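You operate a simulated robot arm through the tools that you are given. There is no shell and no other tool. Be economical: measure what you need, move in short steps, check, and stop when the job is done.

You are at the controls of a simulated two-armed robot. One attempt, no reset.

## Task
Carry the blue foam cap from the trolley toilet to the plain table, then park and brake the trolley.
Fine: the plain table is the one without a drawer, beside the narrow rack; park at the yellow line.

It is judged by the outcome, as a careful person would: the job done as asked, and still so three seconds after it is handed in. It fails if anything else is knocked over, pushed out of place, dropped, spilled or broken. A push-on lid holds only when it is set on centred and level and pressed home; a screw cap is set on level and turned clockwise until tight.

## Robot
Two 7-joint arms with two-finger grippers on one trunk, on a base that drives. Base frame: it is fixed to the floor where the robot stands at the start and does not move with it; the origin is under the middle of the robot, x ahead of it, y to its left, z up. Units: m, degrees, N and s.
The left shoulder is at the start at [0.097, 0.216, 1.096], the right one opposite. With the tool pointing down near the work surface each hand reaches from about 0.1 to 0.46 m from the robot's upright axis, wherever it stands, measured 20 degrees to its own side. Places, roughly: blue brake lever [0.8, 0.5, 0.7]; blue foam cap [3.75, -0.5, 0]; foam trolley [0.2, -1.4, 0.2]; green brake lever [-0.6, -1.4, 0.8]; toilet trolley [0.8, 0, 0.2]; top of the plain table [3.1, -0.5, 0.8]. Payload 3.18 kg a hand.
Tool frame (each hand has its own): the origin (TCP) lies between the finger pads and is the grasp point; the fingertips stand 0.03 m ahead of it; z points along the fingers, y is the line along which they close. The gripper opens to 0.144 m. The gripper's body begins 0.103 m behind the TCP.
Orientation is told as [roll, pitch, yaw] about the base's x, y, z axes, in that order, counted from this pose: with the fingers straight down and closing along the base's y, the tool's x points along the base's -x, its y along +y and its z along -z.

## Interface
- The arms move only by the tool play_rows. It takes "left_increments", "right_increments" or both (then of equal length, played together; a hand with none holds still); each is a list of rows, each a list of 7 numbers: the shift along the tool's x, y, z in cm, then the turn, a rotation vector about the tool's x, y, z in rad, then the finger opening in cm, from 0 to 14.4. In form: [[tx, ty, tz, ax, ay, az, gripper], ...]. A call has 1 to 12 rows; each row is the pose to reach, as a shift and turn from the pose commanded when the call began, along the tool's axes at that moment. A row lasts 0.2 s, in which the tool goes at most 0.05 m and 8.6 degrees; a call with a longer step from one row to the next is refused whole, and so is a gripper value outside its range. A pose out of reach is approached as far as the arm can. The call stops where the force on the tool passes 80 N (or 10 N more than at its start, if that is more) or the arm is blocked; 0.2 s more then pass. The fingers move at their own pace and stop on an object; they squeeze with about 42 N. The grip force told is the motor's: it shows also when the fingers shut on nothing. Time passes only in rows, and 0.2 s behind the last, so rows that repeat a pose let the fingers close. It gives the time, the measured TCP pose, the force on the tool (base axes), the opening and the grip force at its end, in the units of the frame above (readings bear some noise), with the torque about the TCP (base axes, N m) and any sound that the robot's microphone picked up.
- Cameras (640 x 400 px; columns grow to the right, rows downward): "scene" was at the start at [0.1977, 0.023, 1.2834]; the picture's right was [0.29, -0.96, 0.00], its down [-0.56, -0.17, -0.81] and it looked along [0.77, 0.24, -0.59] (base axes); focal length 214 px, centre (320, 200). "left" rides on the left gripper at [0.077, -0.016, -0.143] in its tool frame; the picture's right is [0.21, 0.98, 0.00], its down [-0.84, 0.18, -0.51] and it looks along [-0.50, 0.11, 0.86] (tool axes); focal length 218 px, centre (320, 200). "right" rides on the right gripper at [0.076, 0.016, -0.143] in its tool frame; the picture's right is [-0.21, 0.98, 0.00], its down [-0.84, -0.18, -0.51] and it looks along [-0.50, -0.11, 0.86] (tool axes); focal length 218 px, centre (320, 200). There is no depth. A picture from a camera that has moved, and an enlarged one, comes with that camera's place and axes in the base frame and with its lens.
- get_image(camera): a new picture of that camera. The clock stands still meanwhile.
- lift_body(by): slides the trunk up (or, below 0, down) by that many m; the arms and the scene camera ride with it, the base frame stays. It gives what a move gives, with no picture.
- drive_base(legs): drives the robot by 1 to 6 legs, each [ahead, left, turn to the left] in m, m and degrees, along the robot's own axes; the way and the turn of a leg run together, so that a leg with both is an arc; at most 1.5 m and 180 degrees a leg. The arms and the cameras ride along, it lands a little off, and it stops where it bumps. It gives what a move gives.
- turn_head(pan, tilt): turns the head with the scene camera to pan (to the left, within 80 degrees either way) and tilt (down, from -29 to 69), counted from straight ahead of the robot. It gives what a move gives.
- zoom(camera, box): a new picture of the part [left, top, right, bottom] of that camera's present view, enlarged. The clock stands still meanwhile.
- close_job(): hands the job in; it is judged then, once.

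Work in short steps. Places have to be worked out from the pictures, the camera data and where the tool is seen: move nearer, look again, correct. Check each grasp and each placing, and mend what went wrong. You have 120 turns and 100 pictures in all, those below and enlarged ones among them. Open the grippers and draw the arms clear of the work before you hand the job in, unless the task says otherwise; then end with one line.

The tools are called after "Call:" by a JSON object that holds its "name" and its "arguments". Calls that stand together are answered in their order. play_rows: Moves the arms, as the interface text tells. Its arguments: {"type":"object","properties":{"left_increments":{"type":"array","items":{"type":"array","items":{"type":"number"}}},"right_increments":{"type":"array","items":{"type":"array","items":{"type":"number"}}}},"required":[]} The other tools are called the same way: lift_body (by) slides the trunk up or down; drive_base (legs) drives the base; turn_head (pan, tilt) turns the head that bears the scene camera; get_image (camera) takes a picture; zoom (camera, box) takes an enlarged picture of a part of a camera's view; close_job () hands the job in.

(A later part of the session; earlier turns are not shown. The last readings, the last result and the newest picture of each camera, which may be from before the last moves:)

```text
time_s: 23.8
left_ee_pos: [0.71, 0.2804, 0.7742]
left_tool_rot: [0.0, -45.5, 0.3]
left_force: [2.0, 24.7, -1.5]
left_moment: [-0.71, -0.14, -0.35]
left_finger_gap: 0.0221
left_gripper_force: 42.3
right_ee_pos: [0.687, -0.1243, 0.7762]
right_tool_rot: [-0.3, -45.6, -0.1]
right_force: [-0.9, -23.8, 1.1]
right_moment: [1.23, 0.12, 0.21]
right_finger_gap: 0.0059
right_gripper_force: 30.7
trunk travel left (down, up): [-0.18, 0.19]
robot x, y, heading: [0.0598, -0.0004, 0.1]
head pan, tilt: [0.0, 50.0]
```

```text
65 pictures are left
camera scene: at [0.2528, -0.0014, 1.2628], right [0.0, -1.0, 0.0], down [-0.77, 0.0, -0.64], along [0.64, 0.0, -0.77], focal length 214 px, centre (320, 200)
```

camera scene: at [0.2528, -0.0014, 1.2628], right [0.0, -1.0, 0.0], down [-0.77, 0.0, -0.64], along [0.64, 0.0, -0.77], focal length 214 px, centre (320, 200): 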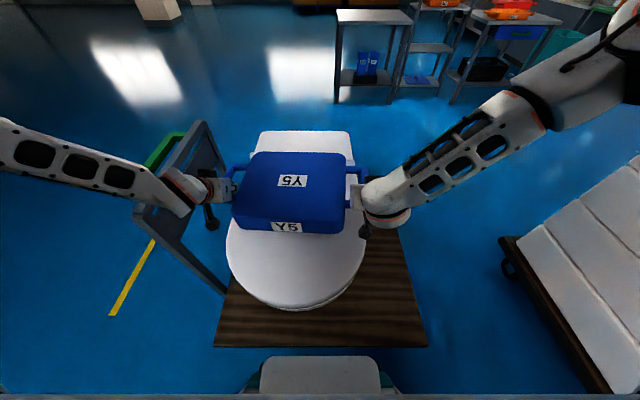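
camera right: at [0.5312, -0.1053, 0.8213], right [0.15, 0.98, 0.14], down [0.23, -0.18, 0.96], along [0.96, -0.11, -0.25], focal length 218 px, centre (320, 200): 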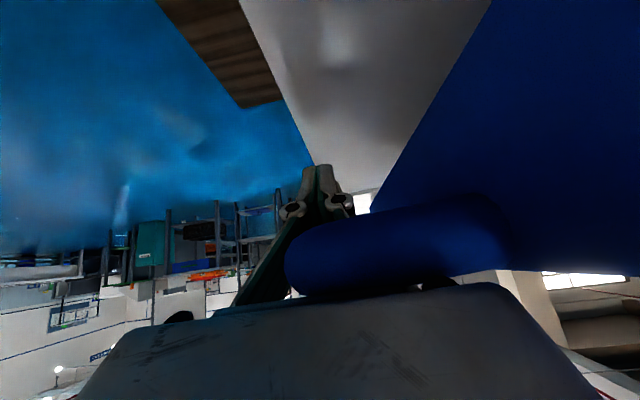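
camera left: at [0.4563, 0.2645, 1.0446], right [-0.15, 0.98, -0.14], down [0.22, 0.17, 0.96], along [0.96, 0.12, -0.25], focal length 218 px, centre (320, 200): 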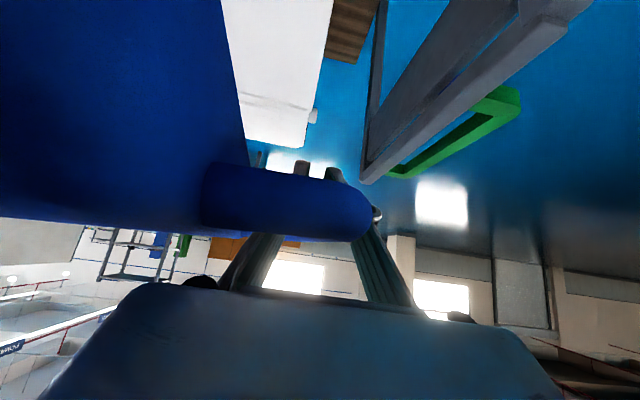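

Nearly down. I lower the last centimetre, then open the right fingers to let its side settle onto the lid.

Call:
{"name": "play_rows", "arguments": {"left_increments": [[0.9, 0, 0.8, 0, 0, 0, 0], [0.9, 0, 0.8, 0, 0, 0, 0], [0.9, 0, 0.8, 0, 0, 0, 0], [0.9, 0, 0.8, 0, 0, 0, 0], [0.9, 0, 0.8, 0, 0, 0, 0]], "right_increments": [[0.9, -0.3, 0.8, 0, 0, 0, 0], [0.9, -0.8, 0.8, 0, 0, 0, 1], [0.9, -0.8, 0.8, 0, 0, 0, 2], [0.9, -0.8, 0.8, 0, 0, 0, 3.5], [0.9, -0.8, 0.8, 0, 0, 0, 4.2]]}}

Call:
{"name": "get_image", "arguments": {"camera": "right"}}

Call:
{"name": "get_image", "arguments": {"camera": "left"}}

Call:
{"name": "zoom", "arguments": {"camera": "scene", "box": [170, 110, 450, 290]}}

```text
time_s: 25.0
left_ee_pos: [0.7081, 0.2758, 0.7624]
left_tool_rot: [-0.1, -45.8, 0.0]
left_force: [0.5, -0.4, -1.2]
left_moment: [0.0, 0.09, -0.07]
left_finger_gap: 0.006
left_gripper_force: 33.3
right_ee_pos: [0.6854, -0.1324, 0.7661]
right_tool_rot: [-0.2, -45.7, -0.1]
right_force: [0.7, 0.1, 0.6]
right_moment: [0.02, 0.02, 0.0]
right_finger_gap: 0.0424
right_gripper_force: 0.0
trunk travel left (down, up): [-0.18, 0.19]
robot x, y, heading: [0.062, -0.0009, 0.1]
head pan, tilt: [0.0, 50.0]
```

```text
64 pictures are left
camera right: at [0.5301, -0.1133, 0.8112], right [0.15, 0.98, 0.15], down [0.23, -0.18, 0.96], along [0.96, -0.11, -0.25], focal length 218 px, centre (320, 200)
```

right: 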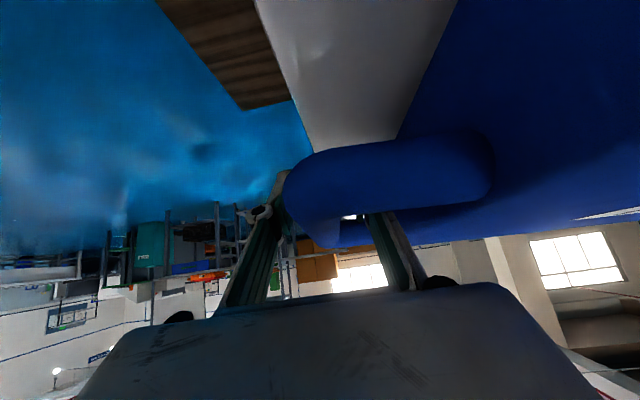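

```text
63 pictures are left
camera left: at [0.5539, 0.2608, 0.8068], right [-0.15, 0.98, -0.15], down [0.23, 0.18, 0.96], along [0.96, 0.1, -0.25], focal length 218 px, centre (320, 200)
```

left: 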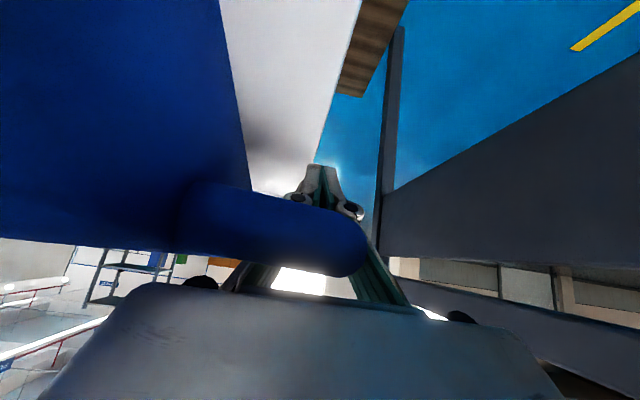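

```text
2.22 times, centred on (310, 200) of scene
camera zoom: at [0.2517, -0.0028, 1.2631], right [0.0, -1.0, 0.0], down [-0.77, 0.0, -0.64], along [0.64, 0.0, -0.77], focal length 477 px, centre (342, 200)
```

zoom: 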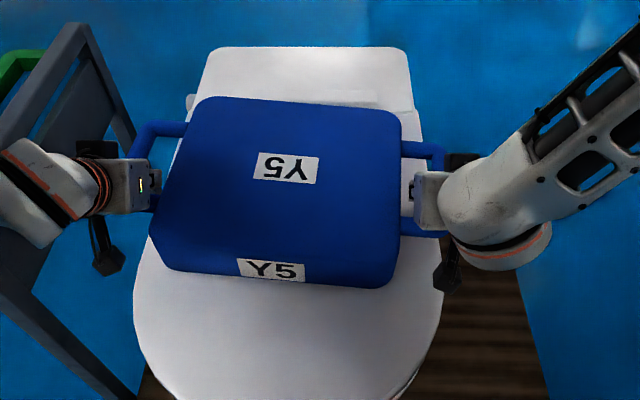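

The right side has settled with the bar between the fingers; now the left bar has ridden up. I open the left fingers to let it settle as well.

Call:
{"name": "play_rows", "arguments": {"left_increments": [[0, 0, 0, 0, 0, 0, 1.5], [0, 0, 0, 0, 0, 0, 3.5], [0, 0, 0, 0, 0, 0, 5.2], [0, 0, 0, 0, 0, 0, 5.2]]}}

Call:
{"name": "get_image", "arguments": {"camera": "left"}}

Call:
{"name": "get_image", "arguments": {"camera": "right"}}

Call:
{"name": "zoom", "arguments": {"camera": "scene", "box": [170, 110, 450, 290]}}

```text
time_s: 26.0
left_ee_pos: [0.7097, 0.2763, 0.7629]
left_tool_rot: [-0.1, -45.8, 0.1]
left_force: [-0.5, 1.0, 0.6]
left_moment: [0.02, 0.0, -0.04]
left_finger_gap: 0.052
left_gripper_force: 0.0
right_ee_pos: [0.6865, -0.1317, 0.7654]
right_tool_rot: [-0.3, -45.5, -0.2]
right_force: [-0.3, -0.1, -0.3]
right_moment: [0.01, 0.03, 0.0]
right_finger_gap: 0.0418
right_gripper_force: 0.0
trunk travel left (down, up): [-0.18, 0.19]
robot x, y, heading: [0.065, -0.0026, 0.2]
head pan, tilt: [0.0, 50.0]
```

```text
61 pictures are left
camera left: at [0.5541, 0.2611, 0.8069], right [-0.15, 0.98, -0.15], down [0.23, 0.18, 0.96], along [0.96, 0.11, -0.25], focal length 218 px, centre (320, 200)
```

left: 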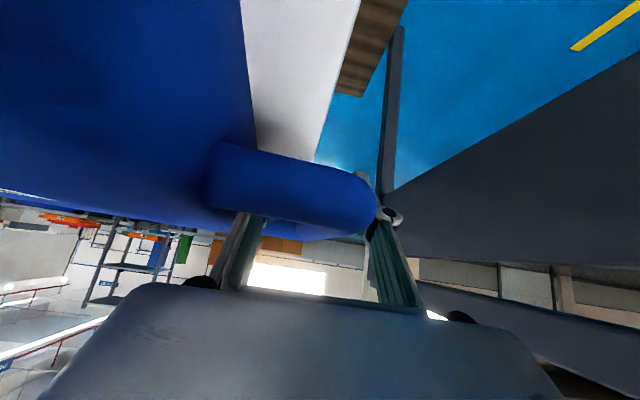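

```text
60 pictures are left
camera right: at [0.5301, -0.1134, 0.8113], right [0.15, 0.98, 0.15], down [0.23, -0.18, 0.96], along [0.96, -0.11, -0.25], focal length 218 px, centre (320, 200)
```

right: 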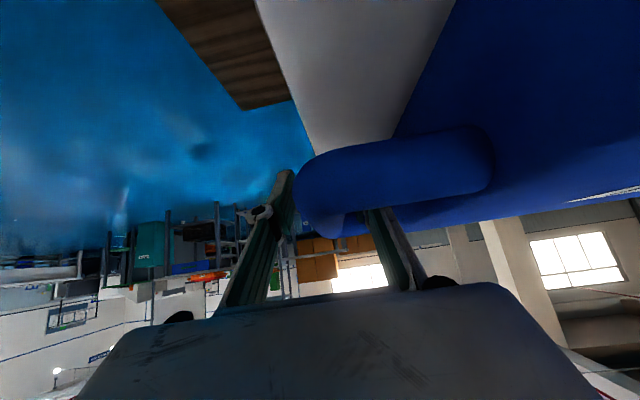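

```text
2.22 times, centred on (310, 200) of scene
camera zoom: at [0.2516, -0.0028, 1.2632], right [0.0, -1.0, 0.0], down [-0.77, 0.0, -0.64], along [0.64, 0.0, -0.77], focal length 477 px, centre (342, 200)
```

zoom: 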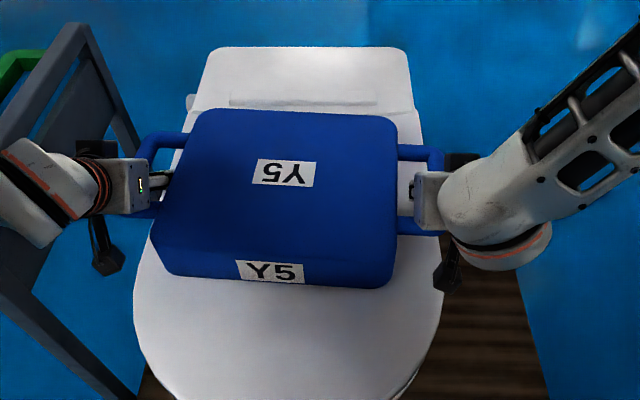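

The cap is level on the lid again. I centre both hands on the bars, go slightly deeper, and regrip.

Call:
{"name": "play_rows", "arguments": {"left_increments": [[0, 0.5, 0.4, 0, 0, 0, 5.2], [0, 0.5, 0.8, 0, 0, 0, 4], [0, 0.5, 0.8, 0, 0, 0, 2], [0, 0.4, 0.8, 0, 0, 0, 0], [0, 0.4, 0.8, 0, 0, 0, 0]], "right_increments": [[0, 0.3, 0.4, 0, 0, 0, 4.2], [0, 0.4, 0.8, 0, 0, 0, 4.2], [0, 0.4, 0.8, 0, 0, 0, 2], [0, 0.4, 0.8, 0, 0, 0, 0], [0, 0.4, 0.8, 0, 0, 0, 0]]}}

```text
time_s: 27.2
left_ee_pos: [0.715, 0.2806, 0.7597]
left_tool_rot: [0.0, -45.7, 0.0]
left_force: [-0.5, -4.7, -0.5]
left_moment: [0.17, -0.03, -0.01]
left_finger_gap: 0.022
left_gripper_force: 41.8
right_ee_pos: [0.6907, -0.1274, 0.7614]
right_tool_rot: [-0.1, -45.5, -0.1]
right_force: [-0.1, 4.7, 0.0]
right_moment: [-0.17, -0.03, -0.04]
right_finger_gap: 0.0213
right_gripper_force: 42.1
trunk travel left (down, up): [-0.18, 0.19]
robot x, y, heading: [0.0616, 0.0005, -0.3]
head pan, tilt: [0.0, 50.0]
```

A clean grip with little strain. I lift with the trunk so the arms' relative pose stays unchanged.

Call:
{"name": "lift_body", "arguments": {"by": 0.19}}

Call:
{"name": "play_rows", "arguments": {"left_increments": [[-2.4, 0, -2.3, 0, 0, 0, 0], [-4.8, 0, -4.7, 0, 0, 0, 0], [-7.2, 0, -7, 0, 0, 0, 0], [-7.2, 0, -7, 0, 0, 0, 0]], "right_increments": [[-2.4, 0, -2.3, 0, 0, 0, 0], [-4.8, 0, -4.7, 0, 0, 0, 0], [-7.2, 0, -7, 0, 0, 0, 0], [-7.2, 0, -7, 0, 0, 0, 0]]}}

Call:
{"name": "turn_head", "arguments": {"pan": 0, "tilt": 50}}

Call:
{"name": "get_image", "arguments": {"camera": "scene"}}

Call:
{"name": "get_image", "arguments": {"camera": "right"}}

```text
time_s: 29.3
left_ee_pos: [0.721, 0.2798, 0.9812]
left_tool_rot: [-0.2, -48.4, 0.1]
left_force: [0.0, -21.1, -2.5]
left_moment: [0.63, -0.37, 0.21]
left_finger_gap: 0.0201
left_gripper_force: 41.8
right_ee_pos: [0.6905, -0.1266, 0.952]
right_tool_rot: [0.0, -45.7, 0.0]
right_force: [0.8, 21.6, 0.1]
right_moment: [-0.68, 0.31, 0.1]
right_finger_gap: 0.0061
right_gripper_force: 32.8
trunk travel left (down, up): [-0.369, 0.0]
robot x, y, heading: [0.0601, 0.0038, 0.5]
head pan, tilt: [0.0, 50.0]
```

```text
time_s: 30.3
left_ee_pos: [0.7163, 0.2821, 1.0815]
left_tool_rot: [-0.2, -48.3, 0.2]
left_force: [-0.6, -26.9, -2.3]
left_moment: [0.93, -0.15, 0.59]
left_finger_gap: 0.006
left_gripper_force: 31.4
right_ee_pos: [0.6914, -0.1268, 1.0527]
right_tool_rot: [0.0, -45.7, -0.1]
right_force: [2.5, 26.3, 0.2]
right_moment: [-1.04, 0.17, -0.63]
right_finger_gap: 0.0059
right_gripper_force: 32.1
trunk travel left (down, up): [-0.369, 0.0]
robot x, y, heading: [0.0585, -0.0006, 0.1]
head pan, tilt: [0.0, 50.0]
```

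```text
time_s: 30.9
left_ee_pos: [0.7167, 0.2808, 1.0819]
left_tool_rot: [-0.2, -48.4, 0.1]
left_force: [-2.7, -26.5, -2.0]
left_moment: [0.92, -0.26, 0.5]
left_finger_gap: 0.0059
left_gripper_force: 31.8
right_ee_pos: [0.689, -0.1268, 1.0531]
right_tool_rot: [0.0, -45.7, 0.0]
right_force: [1.8, 25.9, 1.3]
right_moment: [-1.03, 0.2, -0.66]
right_finger_gap: 0.0059
right_gripper_force: 32.1
trunk travel left (down, up): [-0.369, 0.0]
robot x, y, heading: [0.0633, 0.0006, 0.2]
head pan, tilt: [0.0, 50.0]
```

```text
58 pictures are left
camera scene: at [0.1784, -0.0029, 1.4576], right [0.0, -1.0, 0.0], down [-0.77, 0.0, -0.64], along [0.64, 0.0, -0.77], focal length 214 px, centre (320, 200)
```

scene: 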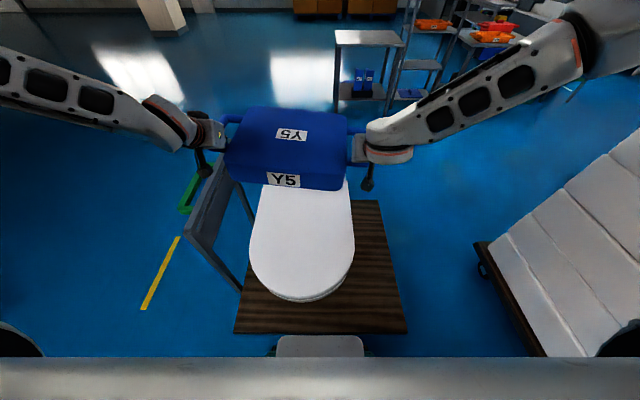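

```text
57 pictures are left
camera right: at [0.5343, -0.1086, 1.0987], right [0.15, 0.98, 0.15], down [0.23, -0.18, 0.96], along [0.96, -0.11, -0.25], focal length 218 px, centre (320, 200)
```

right: 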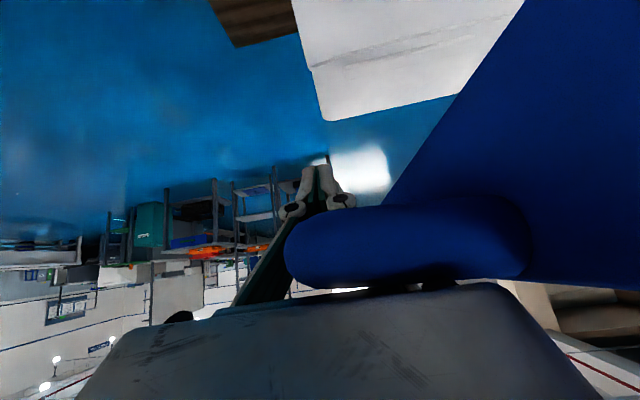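

Both bars have slid back into the space between the finger links with the tips closed beneath them, so they are caged and can't fall out. The left is 3 cm higher; I level it and ease the hands inward slightly.

Call:
{"name": "play_rows", "arguments": {"left_increments": [[1.0, -0.2, 1.0, 0, 0.02, 0, 0], [2.1, -0.4, 1.95, 0, 0.045, 0, 0], [2.1, -0.4, 1.95, 0, 0.045, 0, 0]], "right_increments": [[0, 0.2, 0, 0, 0, 0, 0], [0, 0.4, 0, 0, 0, 0, 0], [0, 0.4, 0, 0, 0, 0, 0]]}}

Call:
{"name": "drive_base", "arguments": {"legs": [[-0.25, 0, 0]]}}

Call:
{"name": "get_image", "arguments": {"camera": "scene"}}

```text
time_s: 31.7
left_ee_pos: [0.716, 0.2785, 1.0507]
left_tool_rot: [0.5, -45.9, 0.0]
left_force: [-8.6, 20.2, 1.2]
left_moment: [-1.83, -0.31, -4.81]
left_finger_gap: 0.0059
left_gripper_force: 31.1
right_ee_pos: [0.6914, -0.1274, 1.0528]
right_tool_rot: [-0.3, -45.6, -0.7]
right_force: [8.9, -20.6, -3.7]
right_moment: [0.96, 0.32, 0.62]
right_finger_gap: 0.006
right_gripper_force: 30.7
trunk travel left (down, up): [-0.369, 0.0]
robot x, y, heading: [0.0633, 0.0051, -0.1]
head pan, tilt: [0.0, 50.0]
```

```text
time_s: 33.5
left_ee_pos: [0.4681, 0.2784, 1.0519]
left_tool_rot: [0.2, -45.8, 0.0]
left_force: [-2.9, 37.8, 0.2]
left_moment: [-2.13, -0.12, -3.36]
left_finger_gap: 0.0
left_gripper_force: 30.8
right_ee_pos: [0.4438, -0.128, 1.0512]
right_tool_rot: [-0.5, -45.6, -0.3]
right_force: [3.0, -36.8, -1.6]
right_moment: [1.87, 0.12, 1.2]
right_finger_gap: 0.006
right_gripper_force: 31.1
trunk travel left (down, up): [-0.369, 0.0]
robot x, y, heading: [-0.1864, 0.0028, 0.3]
head pan, tilt: [0.0, 50.0]
```

```text
56 pictures are left
camera scene: at [-0.0696, -0.0027, 1.4576], right [0.0, -1.0, 0.0], down [-0.77, 0.0, -0.64], along [0.64, 0.0, -0.77], focal length 214 px, centre (320, 200)
```

scene: 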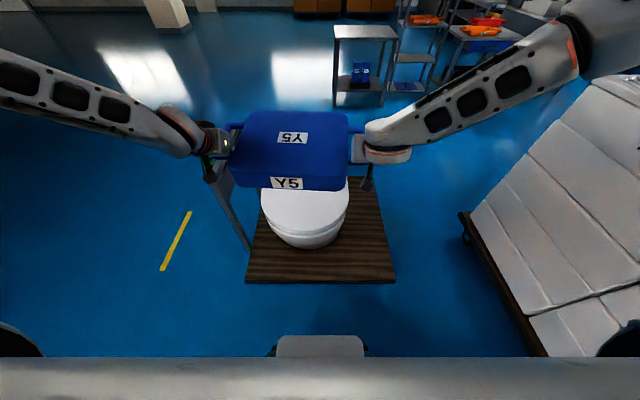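

Strain is modest; I ease the squeeze outward a touch and then drive left around the trolley, the cap being well above its handle.

Call:
{"name": "play_rows", "arguments": {"left_increments": [[0, 0.2, 0, 0, 0, 0, 0], [0, 0.3, 0, 0, 0, 0, 0]], "right_increments": [[0, -0.1, 0, 0, 0, 0, 0], [0, -0.2, 0, 0, 0, 0, 0]]}}

Call:
{"name": "drive_base", "arguments": {"legs": [[0, 1.3, 0]]}}

Call:
{"name": "get_image", "arguments": {"camera": "scene"}}

Call:
{"name": "get_image", "arguments": {"camera": "left"}}

```text
time_s: 34.1
left_ee_pos: [0.469, 0.2796, 1.0518]
left_tool_rot: [0.0, -45.8, -0.1]
left_force: [-1.2, -7.3, 0.0]
left_moment: [0.37, 0.01, 0.24]
left_finger_gap: 0.0
left_gripper_force: 30.8
right_ee_pos: [0.442, -0.1286, 1.0513]
right_tool_rot: [-0.5, -45.6, 0.0]
right_force: [0.3, 7.3, -0.7]
right_moment: [-0.34, 0.06, -0.21]
right_finger_gap: 0.0001
right_gripper_force: 30.9
trunk travel left (down, up): [-0.369, 0.0]
robot x, y, heading: [-0.181, 0.0011, 0.0]
head pan, tilt: [0.0, 50.0]
```

```text
time_s: 37.2
left_ee_pos: [0.4678, 0.4163, 1.0523]
left_tool_rot: [0.3, -45.7, 0.0]
left_force: [-0.5, -1.0, -1.3]
left_moment: [0.11, -0.03, 0.07]
left_finger_gap: 0.0003
left_gripper_force: 30.3
right_ee_pos: [0.4433, 0.0056, 1.0519]
right_tool_rot: [-0.4, -45.6, 0.1]
right_force: [0.4, 0.3, 0.1]
right_moment: [-0.01, -0.03, 0.01]
right_finger_gap: 0.0059
right_gripper_force: 30.6
trunk travel left (down, up): [-0.369, 0.0]
robot x, y, heading: [-0.1832, 0.1343, 0.0]
head pan, tilt: [0.0, 50.0]
stopped in leg 1: the robot was blocked; the commanded pose is now the measured one
```

```text
55 pictures are left
camera scene: at [-0.068, 0.1291, 1.4575], right [0.0, -1.0, 0.0], down [-0.77, 0.0, -0.64], along [0.64, 0.0, -0.77], focal length 214 px, centre (320, 200)
```

scene: 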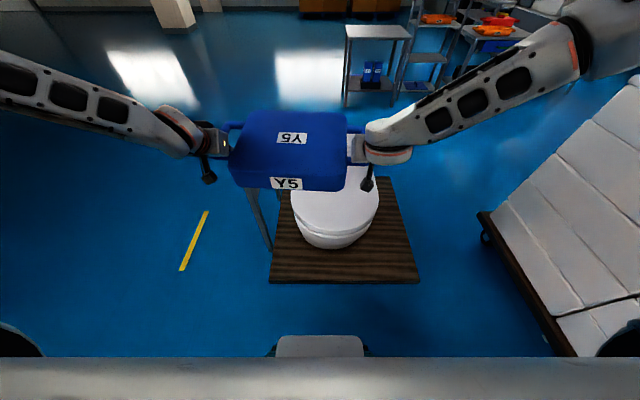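

```text
54 pictures are left
camera left: at [0.3134, 0.3983, 1.0942], right [-0.15, 0.98, -0.15], down [0.22, 0.18, 0.96], along [0.96, 0.11, -0.25], focal length 218 px, centre (320, 200)
```

left: 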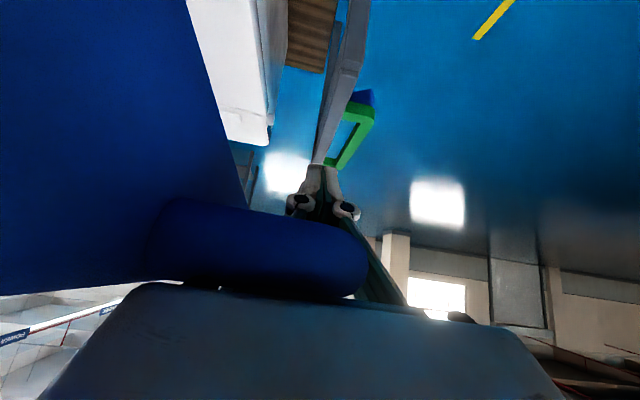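

The base is blocked on the left. I look that way to see by what.

Call:
{"name": "turn_head", "arguments": {"pan": 80, "tilt": 45}}

Call:
{"name": "get_image", "arguments": {"camera": "scene"}}

```text
time_s: 38.7
left_ee_pos: [0.4673, 0.417, 1.0511]
left_tool_rot: [0.3, -45.8, 0.1]
left_force: [-0.6, -3.3, -1.0]
left_moment: [0.16, -0.02, 0.08]
left_finger_gap: 0.0
left_gripper_force: 31.0
right_ee_pos: [0.4433, 0.0078, 1.0511]
right_tool_rot: [-0.5, -45.7, 0.0]
right_force: [0.5, 2.2, -1.3]
right_moment: [-0.13, 0.0, -0.07]
right_finger_gap: 0.0
right_gripper_force: 31.4
trunk travel left (down, up): [-0.369, 0.0]
robot x, y, heading: [-0.1855, 0.1333, 0.2]
head pan, tilt: [80.0, 45.0]
```

```text
53 pictures are left
camera scene: at [-0.1312, 0.2109, 1.4645], right [0.99, -0.17, 0.0], down [-0.12, -0.7, -0.71], along [0.12, 0.7, -0.71], focal length 214 px, centre (320, 200)
```

scene: 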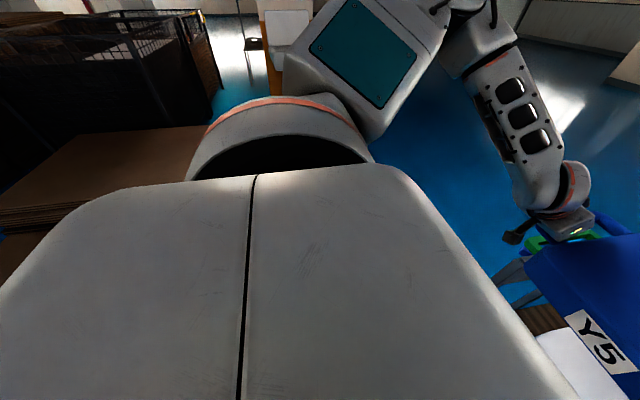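

Cardboard stacks stand behind-left, perhaps with something low at my side hidden by the shoulder. I move back right a little and turn left to see and drive forward instead.

Call:
{"name": "drive_base", "arguments": {"legs": [[0, -0.06, 0], [0, 0, 50]]}}

Call:
{"name": "turn_head", "arguments": {"pan": 60, "tilt": 45}}

Call:
{"name": "get_image", "arguments": {"camera": "scene"}}

```text
time_s: 42.3
left_ee_pos: [0.0396, 0.7542, 1.051]
left_tool_rot: [-0.1, -45.6, 49.6]
left_force: [0.6, -0.1, -0.1]
left_moment: [0.05, 0.02, 0.0]
left_finger_gap: 0.0
left_gripper_force: 30.4
right_ee_pos: [0.3346, 0.4707, 1.0524]
right_tool_rot: [-0.4, -45.8, 49.7]
right_force: [-0.1, 1.0, -0.8]
right_moment: [-0.02, -0.03, -0.03]
right_finger_gap: 0.006
right_gripper_force: 30.0
trunk travel left (down, up): [-0.369, 0.0]
robot x, y, heading: [-0.1714, 0.071, 49.8]
head pan, tilt: [80.0, 45.0]
stopped in leg 2: the robot was blocked; the commanded pose is now the measured one
```

```text
time_s: 43.2
left_ee_pos: [0.0423, 0.7546, 1.0518]
left_tool_rot: [0.2, -45.8, 49.6]
left_force: [2.7, -1.2, -1.0]
left_moment: [0.07, 0.04, 0.04]
left_finger_gap: 0.0
left_gripper_force: 30.9
right_ee_pos: [0.3353, 0.4707, 1.0513]
right_tool_rot: [-0.5, -45.5, 49.6]
right_force: [-1.3, 1.0, -0.8]
right_moment: [-0.08, -0.09, -0.03]
right_finger_gap: 0.0063
right_gripper_force: 30.2
trunk travel left (down, up): [-0.369, 0.0]
robot x, y, heading: [-0.1674, 0.0755, 49.8]
head pan, tilt: [60.0, 45.0]
```

```text
52 pictures are left
camera scene: at [-0.17, 0.1782, 1.4645], right [0.94, 0.34, 0.0], down [0.24, -0.67, -0.71], along [-0.24, 0.67, -0.71], focal length 214 px, centre (320, 200)
```

scene: 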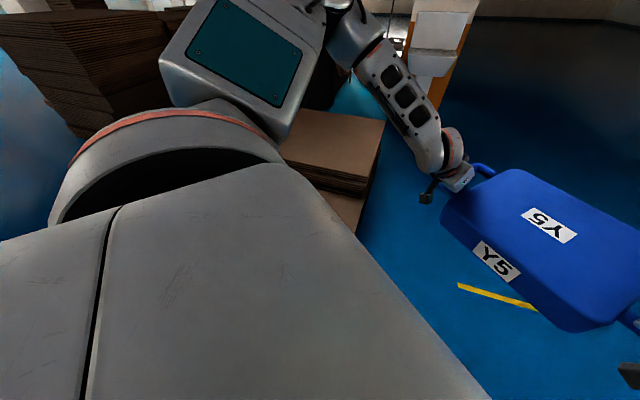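

A cardboard pallet with its corner near (−0.22, 0.43) blocks the left. I shift to where the base can turn freely and face left to judge the gap beside the trolley.

Call:
{"name": "drive_base", "arguments": {"legs": [[0.0, -0.128, 0], [0, 0, 40]]}}

Call:
{"name": "turn_head", "arguments": {"pan": 35, "tilt": 60}}

Call:
{"name": "get_image", "arguments": {"camera": "scene"}}

Call:
{"name": "turn_head", "arguments": {"pan": -40, "tilt": 60}}

Call:
{"name": "get_image", "arguments": {"camera": "scene"}}

```text
time_s: 46.8
left_ee_pos: [-0.3508, 0.6469, 1.0511]
left_tool_rot: [0.2, -45.7, 89.8]
left_force: [4.3, 0.8, -0.5]
left_moment: [0.04, 0.15, 0.06]
left_finger_gap: 0.0
left_gripper_force: 30.6
right_ee_pos: [0.0582, 0.6188, 1.0509]
right_tool_rot: [-0.5, -45.6, 89.6]
right_force: [-3.1, -0.5, -0.5]
right_moment: [-0.06, -0.17, -0.1]
right_finger_gap: 0.0
right_gripper_force: 31.2
trunk travel left (down, up): [-0.369, 0.0]
robot x, y, heading: [-0.0709, -0.0114, 89.5]
head pan, tilt: [60.0, 45.0]
```

```text
time_s: 47.7
left_ee_pos: [-0.3493, 0.6452, 1.0516]
left_tool_rot: [0.3, -45.9, 89.7]
left_force: [0.6, -0.2, -1.7]
left_moment: [0.04, 0.07, 0.06]
left_finger_gap: 0.0
left_gripper_force: 30.3
right_ee_pos: [0.0581, 0.6192, 1.0518]
right_tool_rot: [-0.6, -45.6, 89.7]
right_force: [-2.0, 0.2, -0.7]
right_moment: [0.01, -0.05, -0.06]
right_finger_gap: 0.0059
right_gripper_force: 30.5
trunk travel left (down, up): [-0.369, 0.0]
robot x, y, heading: [-0.0673, -0.0092, 90.0]
head pan, tilt: [35.0, 60.0]
```

```text
51 pictures are left
camera scene: at [-0.1092, 0.083, 1.445], right [0.82, 0.57, 0.0], down [0.49, -0.71, -0.5], along [-0.29, 0.41, -0.87], focal length 214 px, centre (320, 200)
```

scene: 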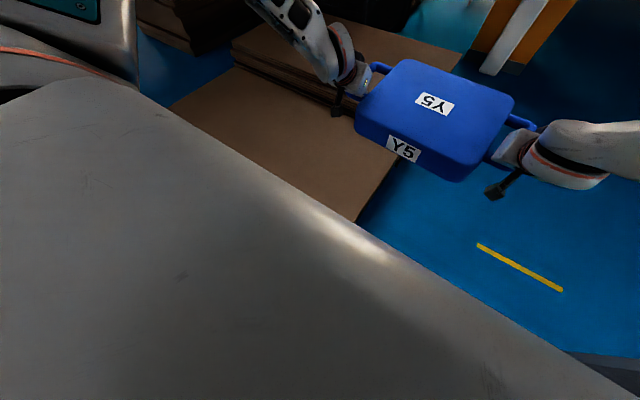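

```text
time_s: 49.2
left_ee_pos: [-0.3499, 0.645, 1.0522]
left_tool_rot: [0.2, -45.9, 89.7]
left_force: [2.7, -0.8, -1.1]
left_moment: [0.07, 0.17, 0.09]
left_finger_gap: 0.0
left_gripper_force: 30.5
right_ee_pos: [0.0583, 0.6203, 1.0511]
right_tool_rot: [-0.5, -45.6, 89.6]
right_force: [-2.9, 0.3, 0.3]
right_moment: [-0.01, -0.13, -0.1]
right_finger_gap: 0.0056
right_gripper_force: 30.6
trunk travel left (down, up): [-0.369, 0.0]
robot x, y, heading: [-0.0702, -0.0099, 89.8]
head pan, tilt: [-40.0, 60.0]
```

```text
50 pictures are left
camera scene: at [-0.0281, 0.0792, 1.445], right [0.76, -0.65, 0.0], down [-0.56, -0.66, -0.5], along [0.32, 0.38, -0.87], focal length 214 px, centre (320, 200)
```

scene: 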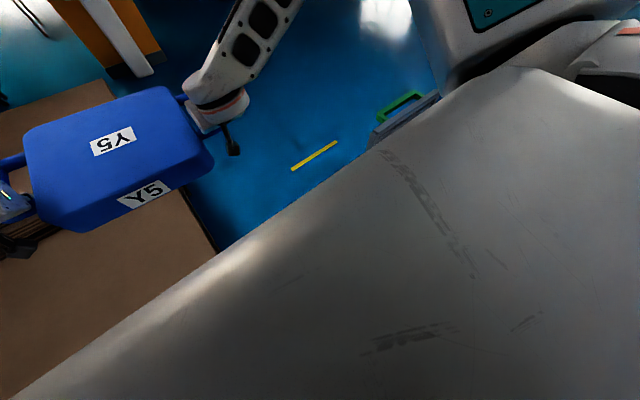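

The pallet's right edge is at x≈−0.25 and the trolley deck at 0.36: the gap is about 0.61 m, just passable. I centre in it (x≈0.05) and drive ahead toward +y.

Call:
{"name": "drive_base", "arguments": {"legs": [[0, -0.122, 0.2], [0.5, 0, 0]]}}

```text
time_s: 53.5
left_ee_pos: [-0.2323, 1.1464, 1.0503]
left_tool_rot: [0.1, -45.7, 90.1]
left_force: [3.5, -0.1, -0.1]
left_moment: [-0.02, 0.16, 0.11]
left_finger_gap: 0.0
left_gripper_force: 30.5
right_ee_pos: [0.1766, 1.1231, 1.0517]
right_tool_rot: [-0.5, -45.5, 90.2]
right_force: [-3.6, 0.3, -1.3]
right_moment: [-0.01, -0.17, -0.1]
right_finger_gap: 0.0001
right_gripper_force: 30.3
trunk travel left (down, up): [-0.369, 0.0]
robot x, y, heading: [0.0519, 0.4888, 90.4]
head pan, tilt: [-40.0, 60.0]
```

It fits. I go on to y≈1.3.

Call:
{"name": "drive_base", "arguments": {"legs": [[0.8, 0, 0]]}}

Call:
{"name": "turn_head", "arguments": {"pan": -60, "tilt": 40}}

Call:
{"name": "get_image", "arguments": {"camera": "scene"}}

```text
time_s: 57.8
left_ee_pos: [-0.2395, 1.9469, 1.0506]
left_tool_rot: [0.2, -45.7, 90.4]
left_force: [4.3, -0.3, -0.7]
left_moment: [0.0, 0.16, 0.1]
left_finger_gap: 0.0
left_gripper_force: 31.5
right_ee_pos: [0.1682, 1.9248, 1.0508]
right_tool_rot: [-0.6, -45.7, 90.4]
right_force: [-3.2, 0.8, -0.1]
right_moment: [0.0, -0.2, -0.12]
right_finger_gap: 0.0
right_gripper_force: 30.8
trunk travel left (down, up): [-0.369, 0.0]
robot x, y, heading: [0.0439, 1.2951, 90.5]
head pan, tilt: [-40.0, 60.0]
```

```text
time_s: 58.6
left_ee_pos: [-0.2399, 1.946, 1.0519]
left_tool_rot: [0.2, -45.7, 90.5]
left_force: [1.1, 0.3, -0.9]
left_moment: [0.02, 0.1, 0.04]
left_finger_gap: 0.006
left_gripper_force: 30.8
right_ee_pos: [0.1677, 1.9251, 1.0514]
right_tool_rot: [-0.5, -45.7, 90.4]
right_force: [-0.8, 0.6, -0.8]
right_moment: [0.01, -0.05, -0.03]
right_finger_gap: 0.006
right_gripper_force: 31.1
trunk travel left (down, up): [-0.369, 0.0]
robot x, y, heading: [0.0462, 1.2935, 90.3]
head pan, tilt: [-60.0, 40.0]
```

```text
49 pictures are left
camera scene: at [0.1192, 1.375, 1.4717], right [0.51, -0.86, 0.0], down [-0.55, -0.33, -0.77], along [0.66, 0.39, -0.64], focal length 214 px, centre (320, 200)
```

scene: 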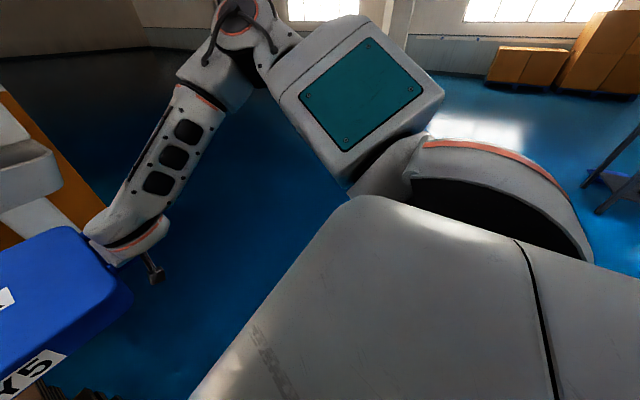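

Clear ahead. I strafe +x past the trolley and turn to face the tables.

Call:
{"name": "drive_base", "arguments": {"legs": [[0, -1.5, 0], [0, 0, -90]]}}

Call:
{"name": "turn_head", "arguments": {"pan": -45, "tilt": 25}}

Call:
{"name": "get_image", "arguments": {"camera": "scene"}}

```text
time_s: 75.9
left_ee_pos: [2.2181, 1.6113, 1.0503]
left_tool_rot: [0.2, -45.7, 1.5]
left_force: [-0.5, -3.0, -0.1]
left_moment: [0.14, -0.03, 0.07]
left_finger_gap: 0.0
left_gripper_force: 31.3
right_ee_pos: [2.205, 1.2053, 1.0516]
right_tool_rot: [-0.5, -45.5, 1.5]
right_force: [-0.9, 1.8, -1.1]
right_moment: [-0.07, 0.05, -0.06]
right_finger_gap: 0.0062
right_gripper_force: 30.9
trunk travel left (down, up): [-0.369, 0.0]
robot x, y, heading: [1.5704, 1.3149, 1.3]
head pan, tilt: [-60.0, 40.0]
```

```text
time_s: 76.7
left_ee_pos: [2.2185, 1.6129, 1.0504]
left_tool_rot: [0.3, -45.7, 1.6]
left_force: [0.4, 0.3, -0.1]
left_moment: [0.03, -0.06, 0.03]
left_finger_gap: 0.0059
left_gripper_force: 31.2
right_ee_pos: [2.2049, 1.2058, 1.051]
right_tool_rot: [-0.5, -45.6, 1.5]
right_force: [0.0, 1.4, -0.2]
right_moment: [0.01, -0.01, -0.07]
right_finger_gap: 0.0061
right_gripper_force: 31.1
trunk travel left (down, up): [-0.369, 0.0]
robot x, y, heading: [1.5724, 1.3134, 1.6]
head pan, tilt: [-45.0, 25.0]
```

```text
48 pictures are left
camera scene: at [1.679, 1.25, 1.495], right [-0.69, -0.73, 0.0], down [-0.31, 0.29, -0.91], along [0.66, -0.62, -0.42], focal length 214 px, centre (320, 200)
```

scene: 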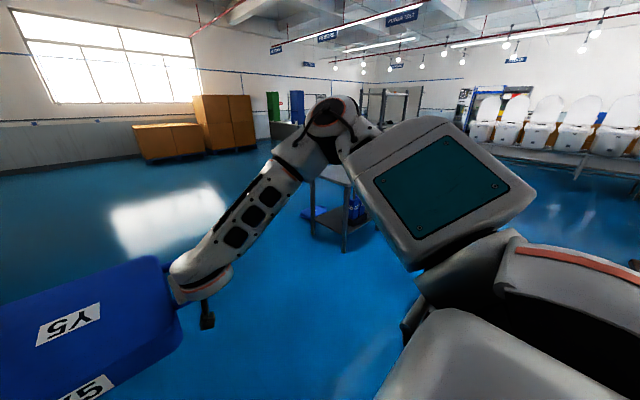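

A blue object lies on the floor just beyond the plain table; I zoom in on it.

Call:
{"name": "zoom", "arguments": {"camera": "scene", "box": [280, 150, 380, 260]}}

Call:
{"name": "drive_base", "arguments": {"legs": [[0.3, -0.3, -1.5], [0, -1.4, 0]]}}

Call:
{"name": "turn_head", "arguments": {"pan": 0, "tilt": 25}}

Call:
{"name": "get_image", "arguments": {"camera": "scene"}}

```text
3.64 times, centred on (330, 205) of scene
camera zoom: at [1.679, 1.25, 1.495], right [-0.69, -0.73, 0.0], down [-0.31, 0.29, -0.91], along [0.66, -0.62, -0.42], focal length 780 px, centre (284, 182)
```

zoom: 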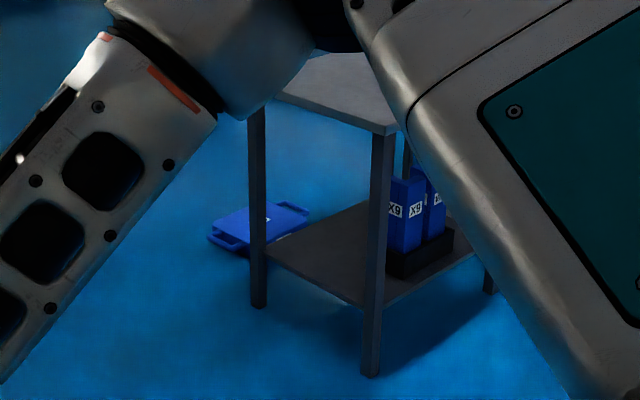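

```text
time_s: 92.1
left_ee_pos: [2.5378, -0.1143, 1.0508]
left_tool_rot: [0.2, -45.7, 0.0]
left_force: [0.4, -1.8, -1.5]
left_moment: [0.07, -0.05, 0.04]
left_finger_gap: 0.0
left_gripper_force: 30.4
right_ee_pos: [2.5126, -0.5247, 1.0515]
right_tool_rot: [-0.5, -45.6, 0.1]
right_force: [-0.3, 1.5, -1.2]
right_moment: [-0.13, 0.02, -0.1]
right_finger_gap: 0.0062
right_gripper_force: 30.5
trunk travel left (down, up): [-0.369, 0.0]
robot x, y, heading: [1.8798, -0.3971, -0.1]
head pan, tilt: [-45.0, 25.0]
```

```text
time_s: 93.2
left_ee_pos: [2.5391, -0.1153, 1.0514]
left_tool_rot: [0.2, -45.7, 0.0]
left_force: [-1.2, 0.0, -0.7]
left_moment: [0.0, -0.06, 0.02]
left_finger_gap: 0.0059
left_gripper_force: 31.0
right_ee_pos: [2.5125, -0.5239, 1.0515]
right_tool_rot: [-0.5, -45.7, 0.0]
right_force: [0.2, 0.9, -0.9]
right_moment: [0.0, 0.02, -0.05]
right_finger_gap: 0.006
right_gripper_force: 30.9
trunk travel left (down, up): [-0.369, 0.0]
robot x, y, heading: [1.8852, -0.3966, 0.5]
head pan, tilt: [0.0, 25.0]
```

```text
46 pictures are left
camera scene: at [2.0165, -0.3991, 1.495], right [0.0, -1.0, 0.0], down [-0.42, 0.0, -0.91], along [0.91, 0.0, -0.42], focal length 214 px, centre (320, 200)
```

scene: 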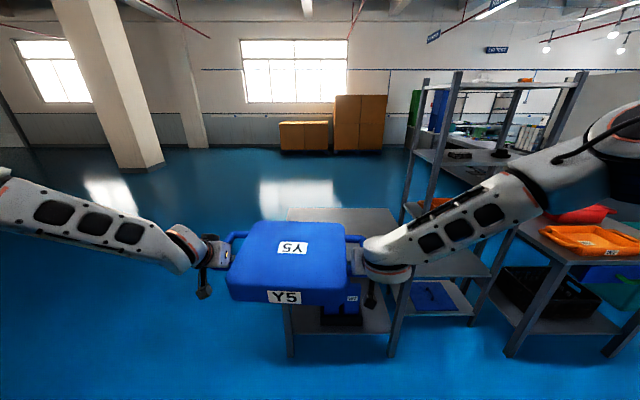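

The blue one on the floor is a separate spare; ours came from the toilet. The rack's posts would foul my right forearm from the front, so I'll approach the table (x 2.83–3.38, y −0.91 to −0.19) from its open left side.

Call:
{"name": "drive_base", "arguments": {"legs": [[0, 1.25, 0], [1.22, 0, 0], [0, 0, -90]]}}

Call:
{"name": "turn_head", "arguments": {"pan": 0, "tilt": 40}}

Call:
{"name": "get_image", "arguments": {"camera": "scene"}}

```text
time_s: 114.0
left_ee_pos: [3.4033, 0.197, 1.052]
left_tool_rot: [0.2, -45.8, -89.5]
left_force: [-2.5, 0.4, -0.8]
left_moment: [-0.04, -0.1, 0.05]
left_finger_gap: 0.0059
left_gripper_force: 30.6
right_ee_pos: [2.9956, 0.2179, 1.0522]
right_tool_rot: [-0.6, -45.6, -89.4]
right_force: [2.3, 0.6, -0.6]
right_moment: [0.03, -0.01, -0.01]
right_finger_gap: 0.006
right_gripper_force: 30.6
trunk travel left (down, up): [-0.369, 0.0]
robot x, y, heading: [3.1199, 0.8497, -89.2]
head pan, tilt: [0.0, 25.0]
```

```text
time_s: 114.7
left_ee_pos: [3.4031, 0.196, 1.0505]
left_tool_rot: [0.2, -45.7, -89.5]
left_force: [0.7, 1.3, 0.1]
left_moment: [-0.03, 0.0, 0.01]
left_finger_gap: 0.0059
left_gripper_force: 31.5
right_ee_pos: [2.996, 0.2173, 1.0521]
right_tool_rot: [-0.6, -45.7, -89.4]
right_force: [0.6, -0.9, -0.9]
right_moment: [-0.01, 0.02, -0.07]
right_finger_gap: 0.0058
right_gripper_force: 30.3
trunk travel left (down, up): [-0.369, 0.0]
robot x, y, heading: [3.1191, 0.8464, -89.3]
head pan, tilt: [0.0, 40.0]
```

```text
45 pictures are left
camera scene: at [3.1176, 0.7201, 1.4718], right [-1.0, -0.01, 0.0], down [-0.01, 0.64, -0.77], along [0.01, -0.77, -0.64], focal length 214 px, centre (320, 200)
```

scene: 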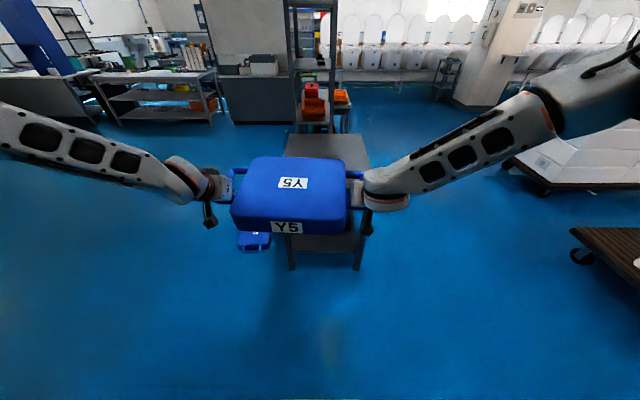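

Table top spans x 2.79–3.38, y −0.88 to −0.19. The cap is centred at about (3.20, 0.21); I shift 0.115 m to my right and advance 0.65 m to bring it over the table.

Call:
{"name": "drive_base", "arguments": {"legs": [[0, -0.11, -0.6], [0.5, 0, 0], [0.15, 0, 0]]}}

Call:
{"name": "get_image", "arguments": {"camera": "scene"}}

Call:
{"name": "get_image", "arguments": {"camera": "right"}}

Call:
{"name": "get_image", "arguments": {"camera": "left"}}

```text
time_s: 119.9
left_ee_pos: [3.2864, -0.4541, 1.0493]
left_tool_rot: [0.3, -45.7, -90.3]
left_force: [-1.7, -0.6, -2.1]
left_moment: [-0.03, -0.06, 0.02]
left_finger_gap: 0.006
left_gripper_force: 30.7
right_ee_pos: [2.8774, -0.4284, 1.0516]
right_tool_rot: [-0.5, -45.5, -90.3]
right_force: [1.8, 0.0, -0.7]
right_moment: [0.02, 0.05, -0.06]
right_finger_gap: 0.006
right_gripper_force: 31.0
trunk travel left (down, up): [-0.369, 0.0]
robot x, y, heading: [3.0062, 0.2005, -89.8]
head pan, tilt: [0.0, 40.0]
```

```text
44 pictures are left
camera scene: at [3.0062, 0.072, 1.4716], right [-1.0, 0.0, 0.0], down [0.0, 0.64, -0.77], along [0.0, -0.77, -0.64], focal length 214 px, centre (320, 200)
```

scene: 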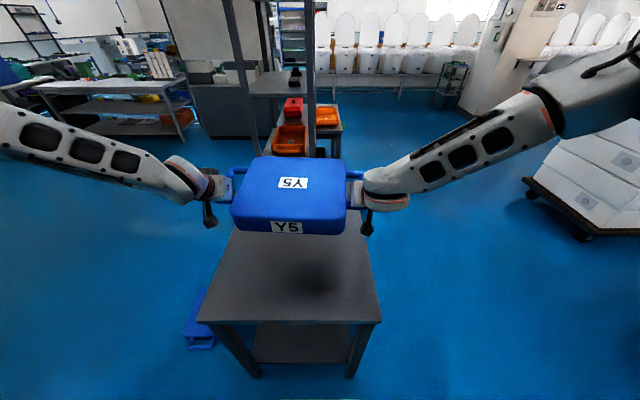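

```text
43 pictures are left
camera right: at [2.8956, -0.2717, 1.0962], right [0.98, -0.15, 0.14], down [-0.18, -0.23, 0.96], along [-0.12, -0.96, -0.25], focal length 218 px, centre (320, 200)
```

right: 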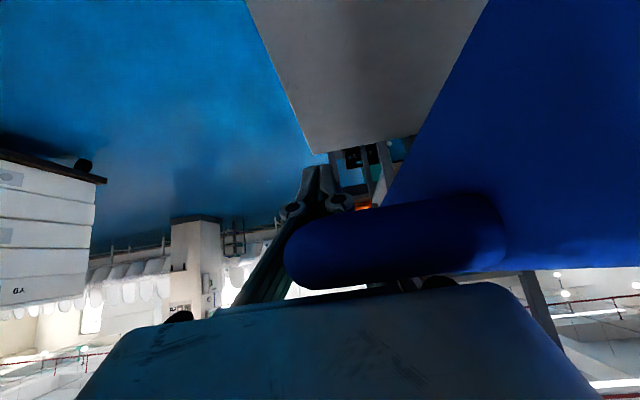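

```text
42 pictures are left
camera left: at [3.2696, -0.2991, 1.0935], right [0.98, 0.14, -0.15], down [0.18, -0.23, 0.96], along [0.1, -0.96, -0.25], focal length 218 px, centre (320, 200)
```

left: 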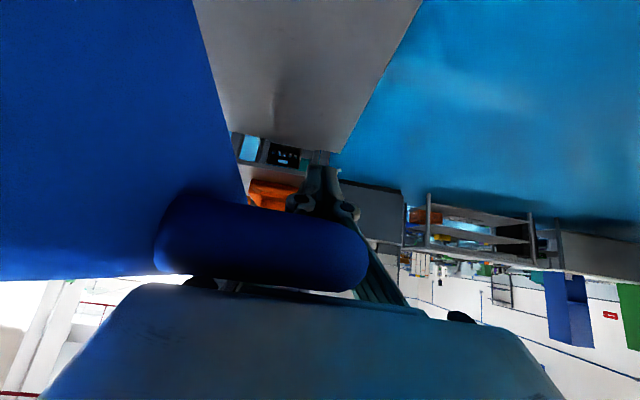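

The cap is over the table, centred near (3.08, −0.44), well inside the edges. I lower it 13 cm.

Call:
{"name": "play_rows", "arguments": {"left_increments": [[2.3, 0, 2.3, 0, 0, 0, 0], [4.6, 0, 4.6, 0, 0, 0, 0], [7, 0, 6.9, 0, 0, 0, 0], [9.3, 0, 9.1, 0, 0, 0, 0]], "right_increments": [[2.3, 0, 2.3, 0, 0, 0, 0], [4.6, 0, 4.6, 0, 0, 0, 0], [7, 0, 6.9, 0, 0, 0, 0], [9.3, 0, 9.1, 0, 0, 0, 0]]}}

Call:
{"name": "get_image", "arguments": {"camera": "scene"}}

Call:
{"name": "get_image", "arguments": {"camera": "left"}}

```text
time_s: 120.9
left_ee_pos: [3.2983, -0.4425, 0.9493]
left_tool_rot: [-0.8, -45.5, -90.4]
left_force: [-51.8, 2.5, -4.4]
left_moment: [-0.17, -2.53, 1.6]
left_finger_gap: 0.0001
left_gripper_force: 31.2
left hand out of reach, approached as far as the arm can: row 3, 4
right_ee_pos: [2.8891, -0.4265, 0.9243]
right_tool_rot: [0.2, -45.7, -89.3]
right_force: [53.2, -1.0, 3.6]
right_moment: [0.13, 2.39, -1.69]
right_finger_gap: 0.0001
right_gripper_force: 31.0
trunk travel left (down, up): [-0.369, 0.0]
robot x, y, heading: [3.0059, 0.1982, -90.1]
head pan, tilt: [0.0, 40.0]
```

```text
41 pictures are left
camera scene: at [3.0086, 0.0732, 1.4717], right [-1.0, 0.0, 0.0], down [0.0, 0.64, -0.77], along [0.0, -0.77, -0.64], focal length 214 px, centre (320, 200)
```

scene: 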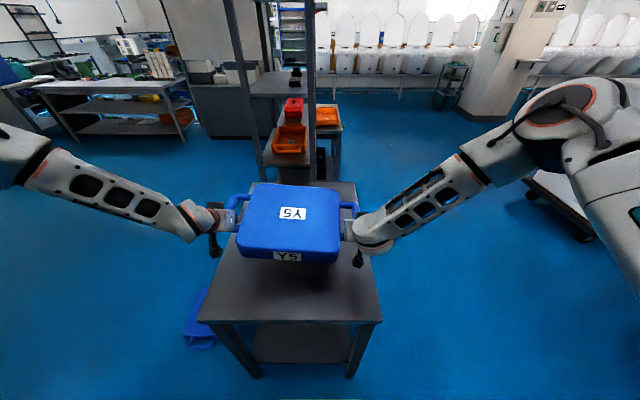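

```text
40 pictures are left
camera left: at [3.2849, -0.2851, 0.9934], right [0.98, 0.13, -0.16], down [0.19, -0.23, 0.96], along [0.09, -0.96, -0.25], focal length 218 px, centre (320, 200)
```

left: 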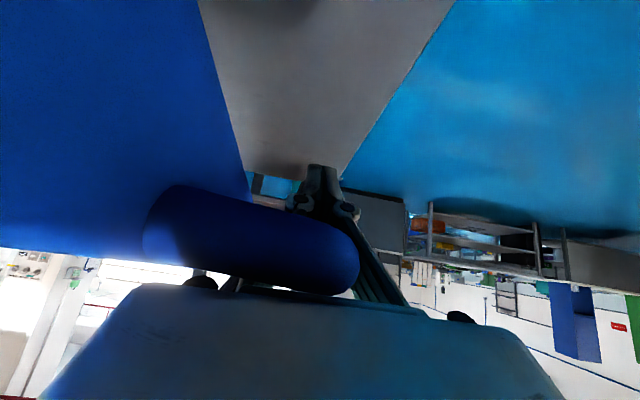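

The left arm is at its low limit with the trunk raised. I re-level by raising the right hand 2 cm and easing the pull, and then lower with the trunk.

Call:
{"name": "play_rows", "arguments": {"left_increments": [[0, -0.3, 0, 0, 0, 0, 0], [0, -0.5, 0, 0, 0, 0, 0], [0, -0.5, 0, 0, 0, 0, 0]], "right_increments": [[-0.8, 0.3, -0.8, 0, 0, 0, 0], [-1.7, 0.5, -1.6, 0, 0, 0, 0], [-1.7, 0.5, -1.6, 0, 0, 0, 0]]}}

Call:
{"name": "lift_body", "arguments": {"by": -0.06}}

Call:
{"name": "get_image", "arguments": {"camera": "left"}}

Call:
{"name": "get_image", "arguments": {"camera": "scene"}}

```text
time_s: 121.7
left_ee_pos: [3.2969, -0.4412, 0.9529]
left_tool_rot: [-0.3, -45.8, -90.2]
left_force: [-41.6, 1.4, -2.0]
left_moment: [0.04, -1.88, 1.27]
left_finger_gap: 0.0002
left_gripper_force: 30.8
left hand out of reach, approached as far as the arm can: row 2, 3
right_ee_pos: [2.8873, -0.4283, 0.9453]
right_tool_rot: [-0.1, -45.5, -90.1]
right_force: [42.5, -0.5, -1.3]
right_moment: [-0.04, 1.99, -1.27]
right_finger_gap: 0.0
right_gripper_force: 30.6
trunk travel left (down, up): [-0.369, 0.0]
robot x, y, heading: [3.006, 0.2, -90.3]
head pan, tilt: [0.0, 40.0]
```

```text
time_s: 122.7
left_ee_pos: [3.2973, -0.4403, 0.8913]
left_tool_rot: [-0.3, -45.8, -90.2]
left_force: [-40.1, 2.1, -1.5]
left_moment: [0.01, -1.73, 1.14]
left_finger_gap: 0.0
left_gripper_force: 31.4
right_ee_pos: [2.8877, -0.4273, 0.8856]
right_tool_rot: [-0.2, -45.8, -90.0]
right_force: [40.0, -2.0, -0.1]
right_moment: [-0.03, 1.88, -1.22]
right_finger_gap: 0.0
right_gripper_force: 30.3
trunk travel left (down, up): [-0.309, 0.06]
robot x, y, heading: [3.004, 0.2004, -90.4]
head pan, tilt: [0.0, 40.0]
```

```text
39 pictures are left
camera left: at [3.2822, -0.2844, 0.9355], right [0.98, 0.14, -0.15], down [0.18, -0.23, 0.96], along [0.1, -0.96, -0.25], focal length 218 px, centre (320, 200)
```

left: 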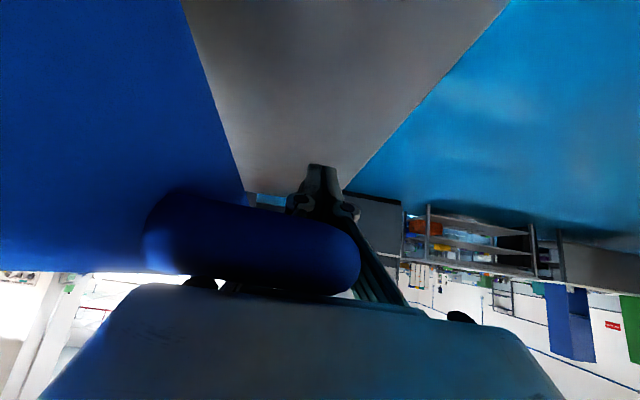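

```text
38 pictures are left
camera scene: at [3.0061, 0.0728, 1.4127], right [-1.0, 0.0, 0.0], down [0.0, 0.64, -0.77], along [0.0, -0.77, -0.64], focal length 214 px, centre (320, 200)
```

scene: 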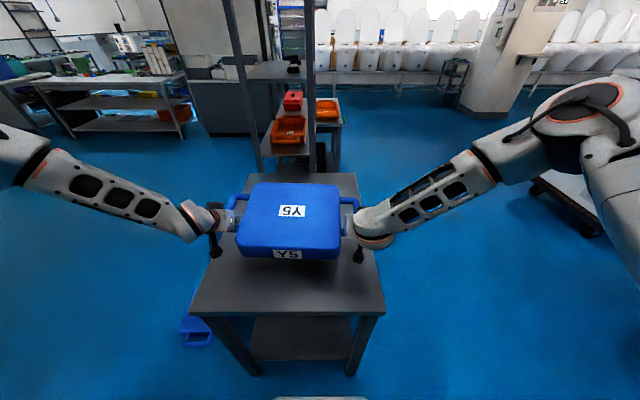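

Close above the table. I lower the trunk by 3 cm more and check the forces.

Call:
{"name": "lift_body", "arguments": {"by": -0.03}}

Call:
{"name": "get_image", "arguments": {"camera": "left"}}

```text
time_s: 123.4
left_ee_pos: [3.2973, -0.4397, 0.8624]
left_tool_rot: [-0.2, -45.8, -90.3]
left_force: [-39.5, 1.1, -0.5]
left_moment: [0.11, -1.83, 1.28]
left_finger_gap: 0.0001
left_gripper_force: 30.4
right_ee_pos: [2.8861, -0.4269, 0.8569]
right_tool_rot: [-0.1, -45.9, -89.9]
right_force: [39.9, -0.8, -0.4]
right_moment: [-0.09, 1.88, -1.14]
right_finger_gap: 0.0001
right_gripper_force: 31.4
trunk travel left (down, up): [-0.279, 0.09]
robot x, y, heading: [3.0063, 0.2036, -90.2]
head pan, tilt: [0.0, 40.0]
```

```text
37 pictures are left
camera left: at [3.2822, -0.284, 0.9055], right [0.98, 0.14, -0.15], down [0.18, -0.23, 0.96], along [0.1, -0.96, -0.25], focal length 218 px, centre (320, 200)
```

left: 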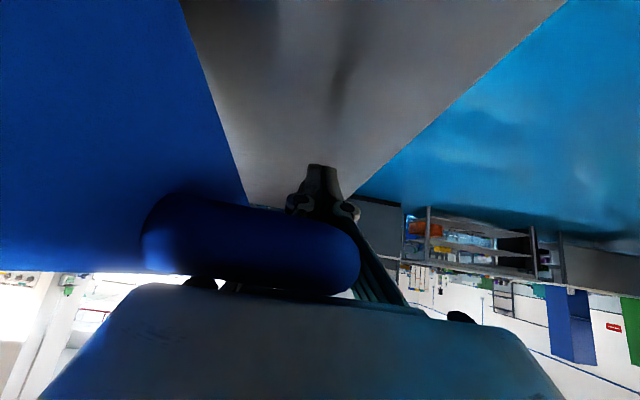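

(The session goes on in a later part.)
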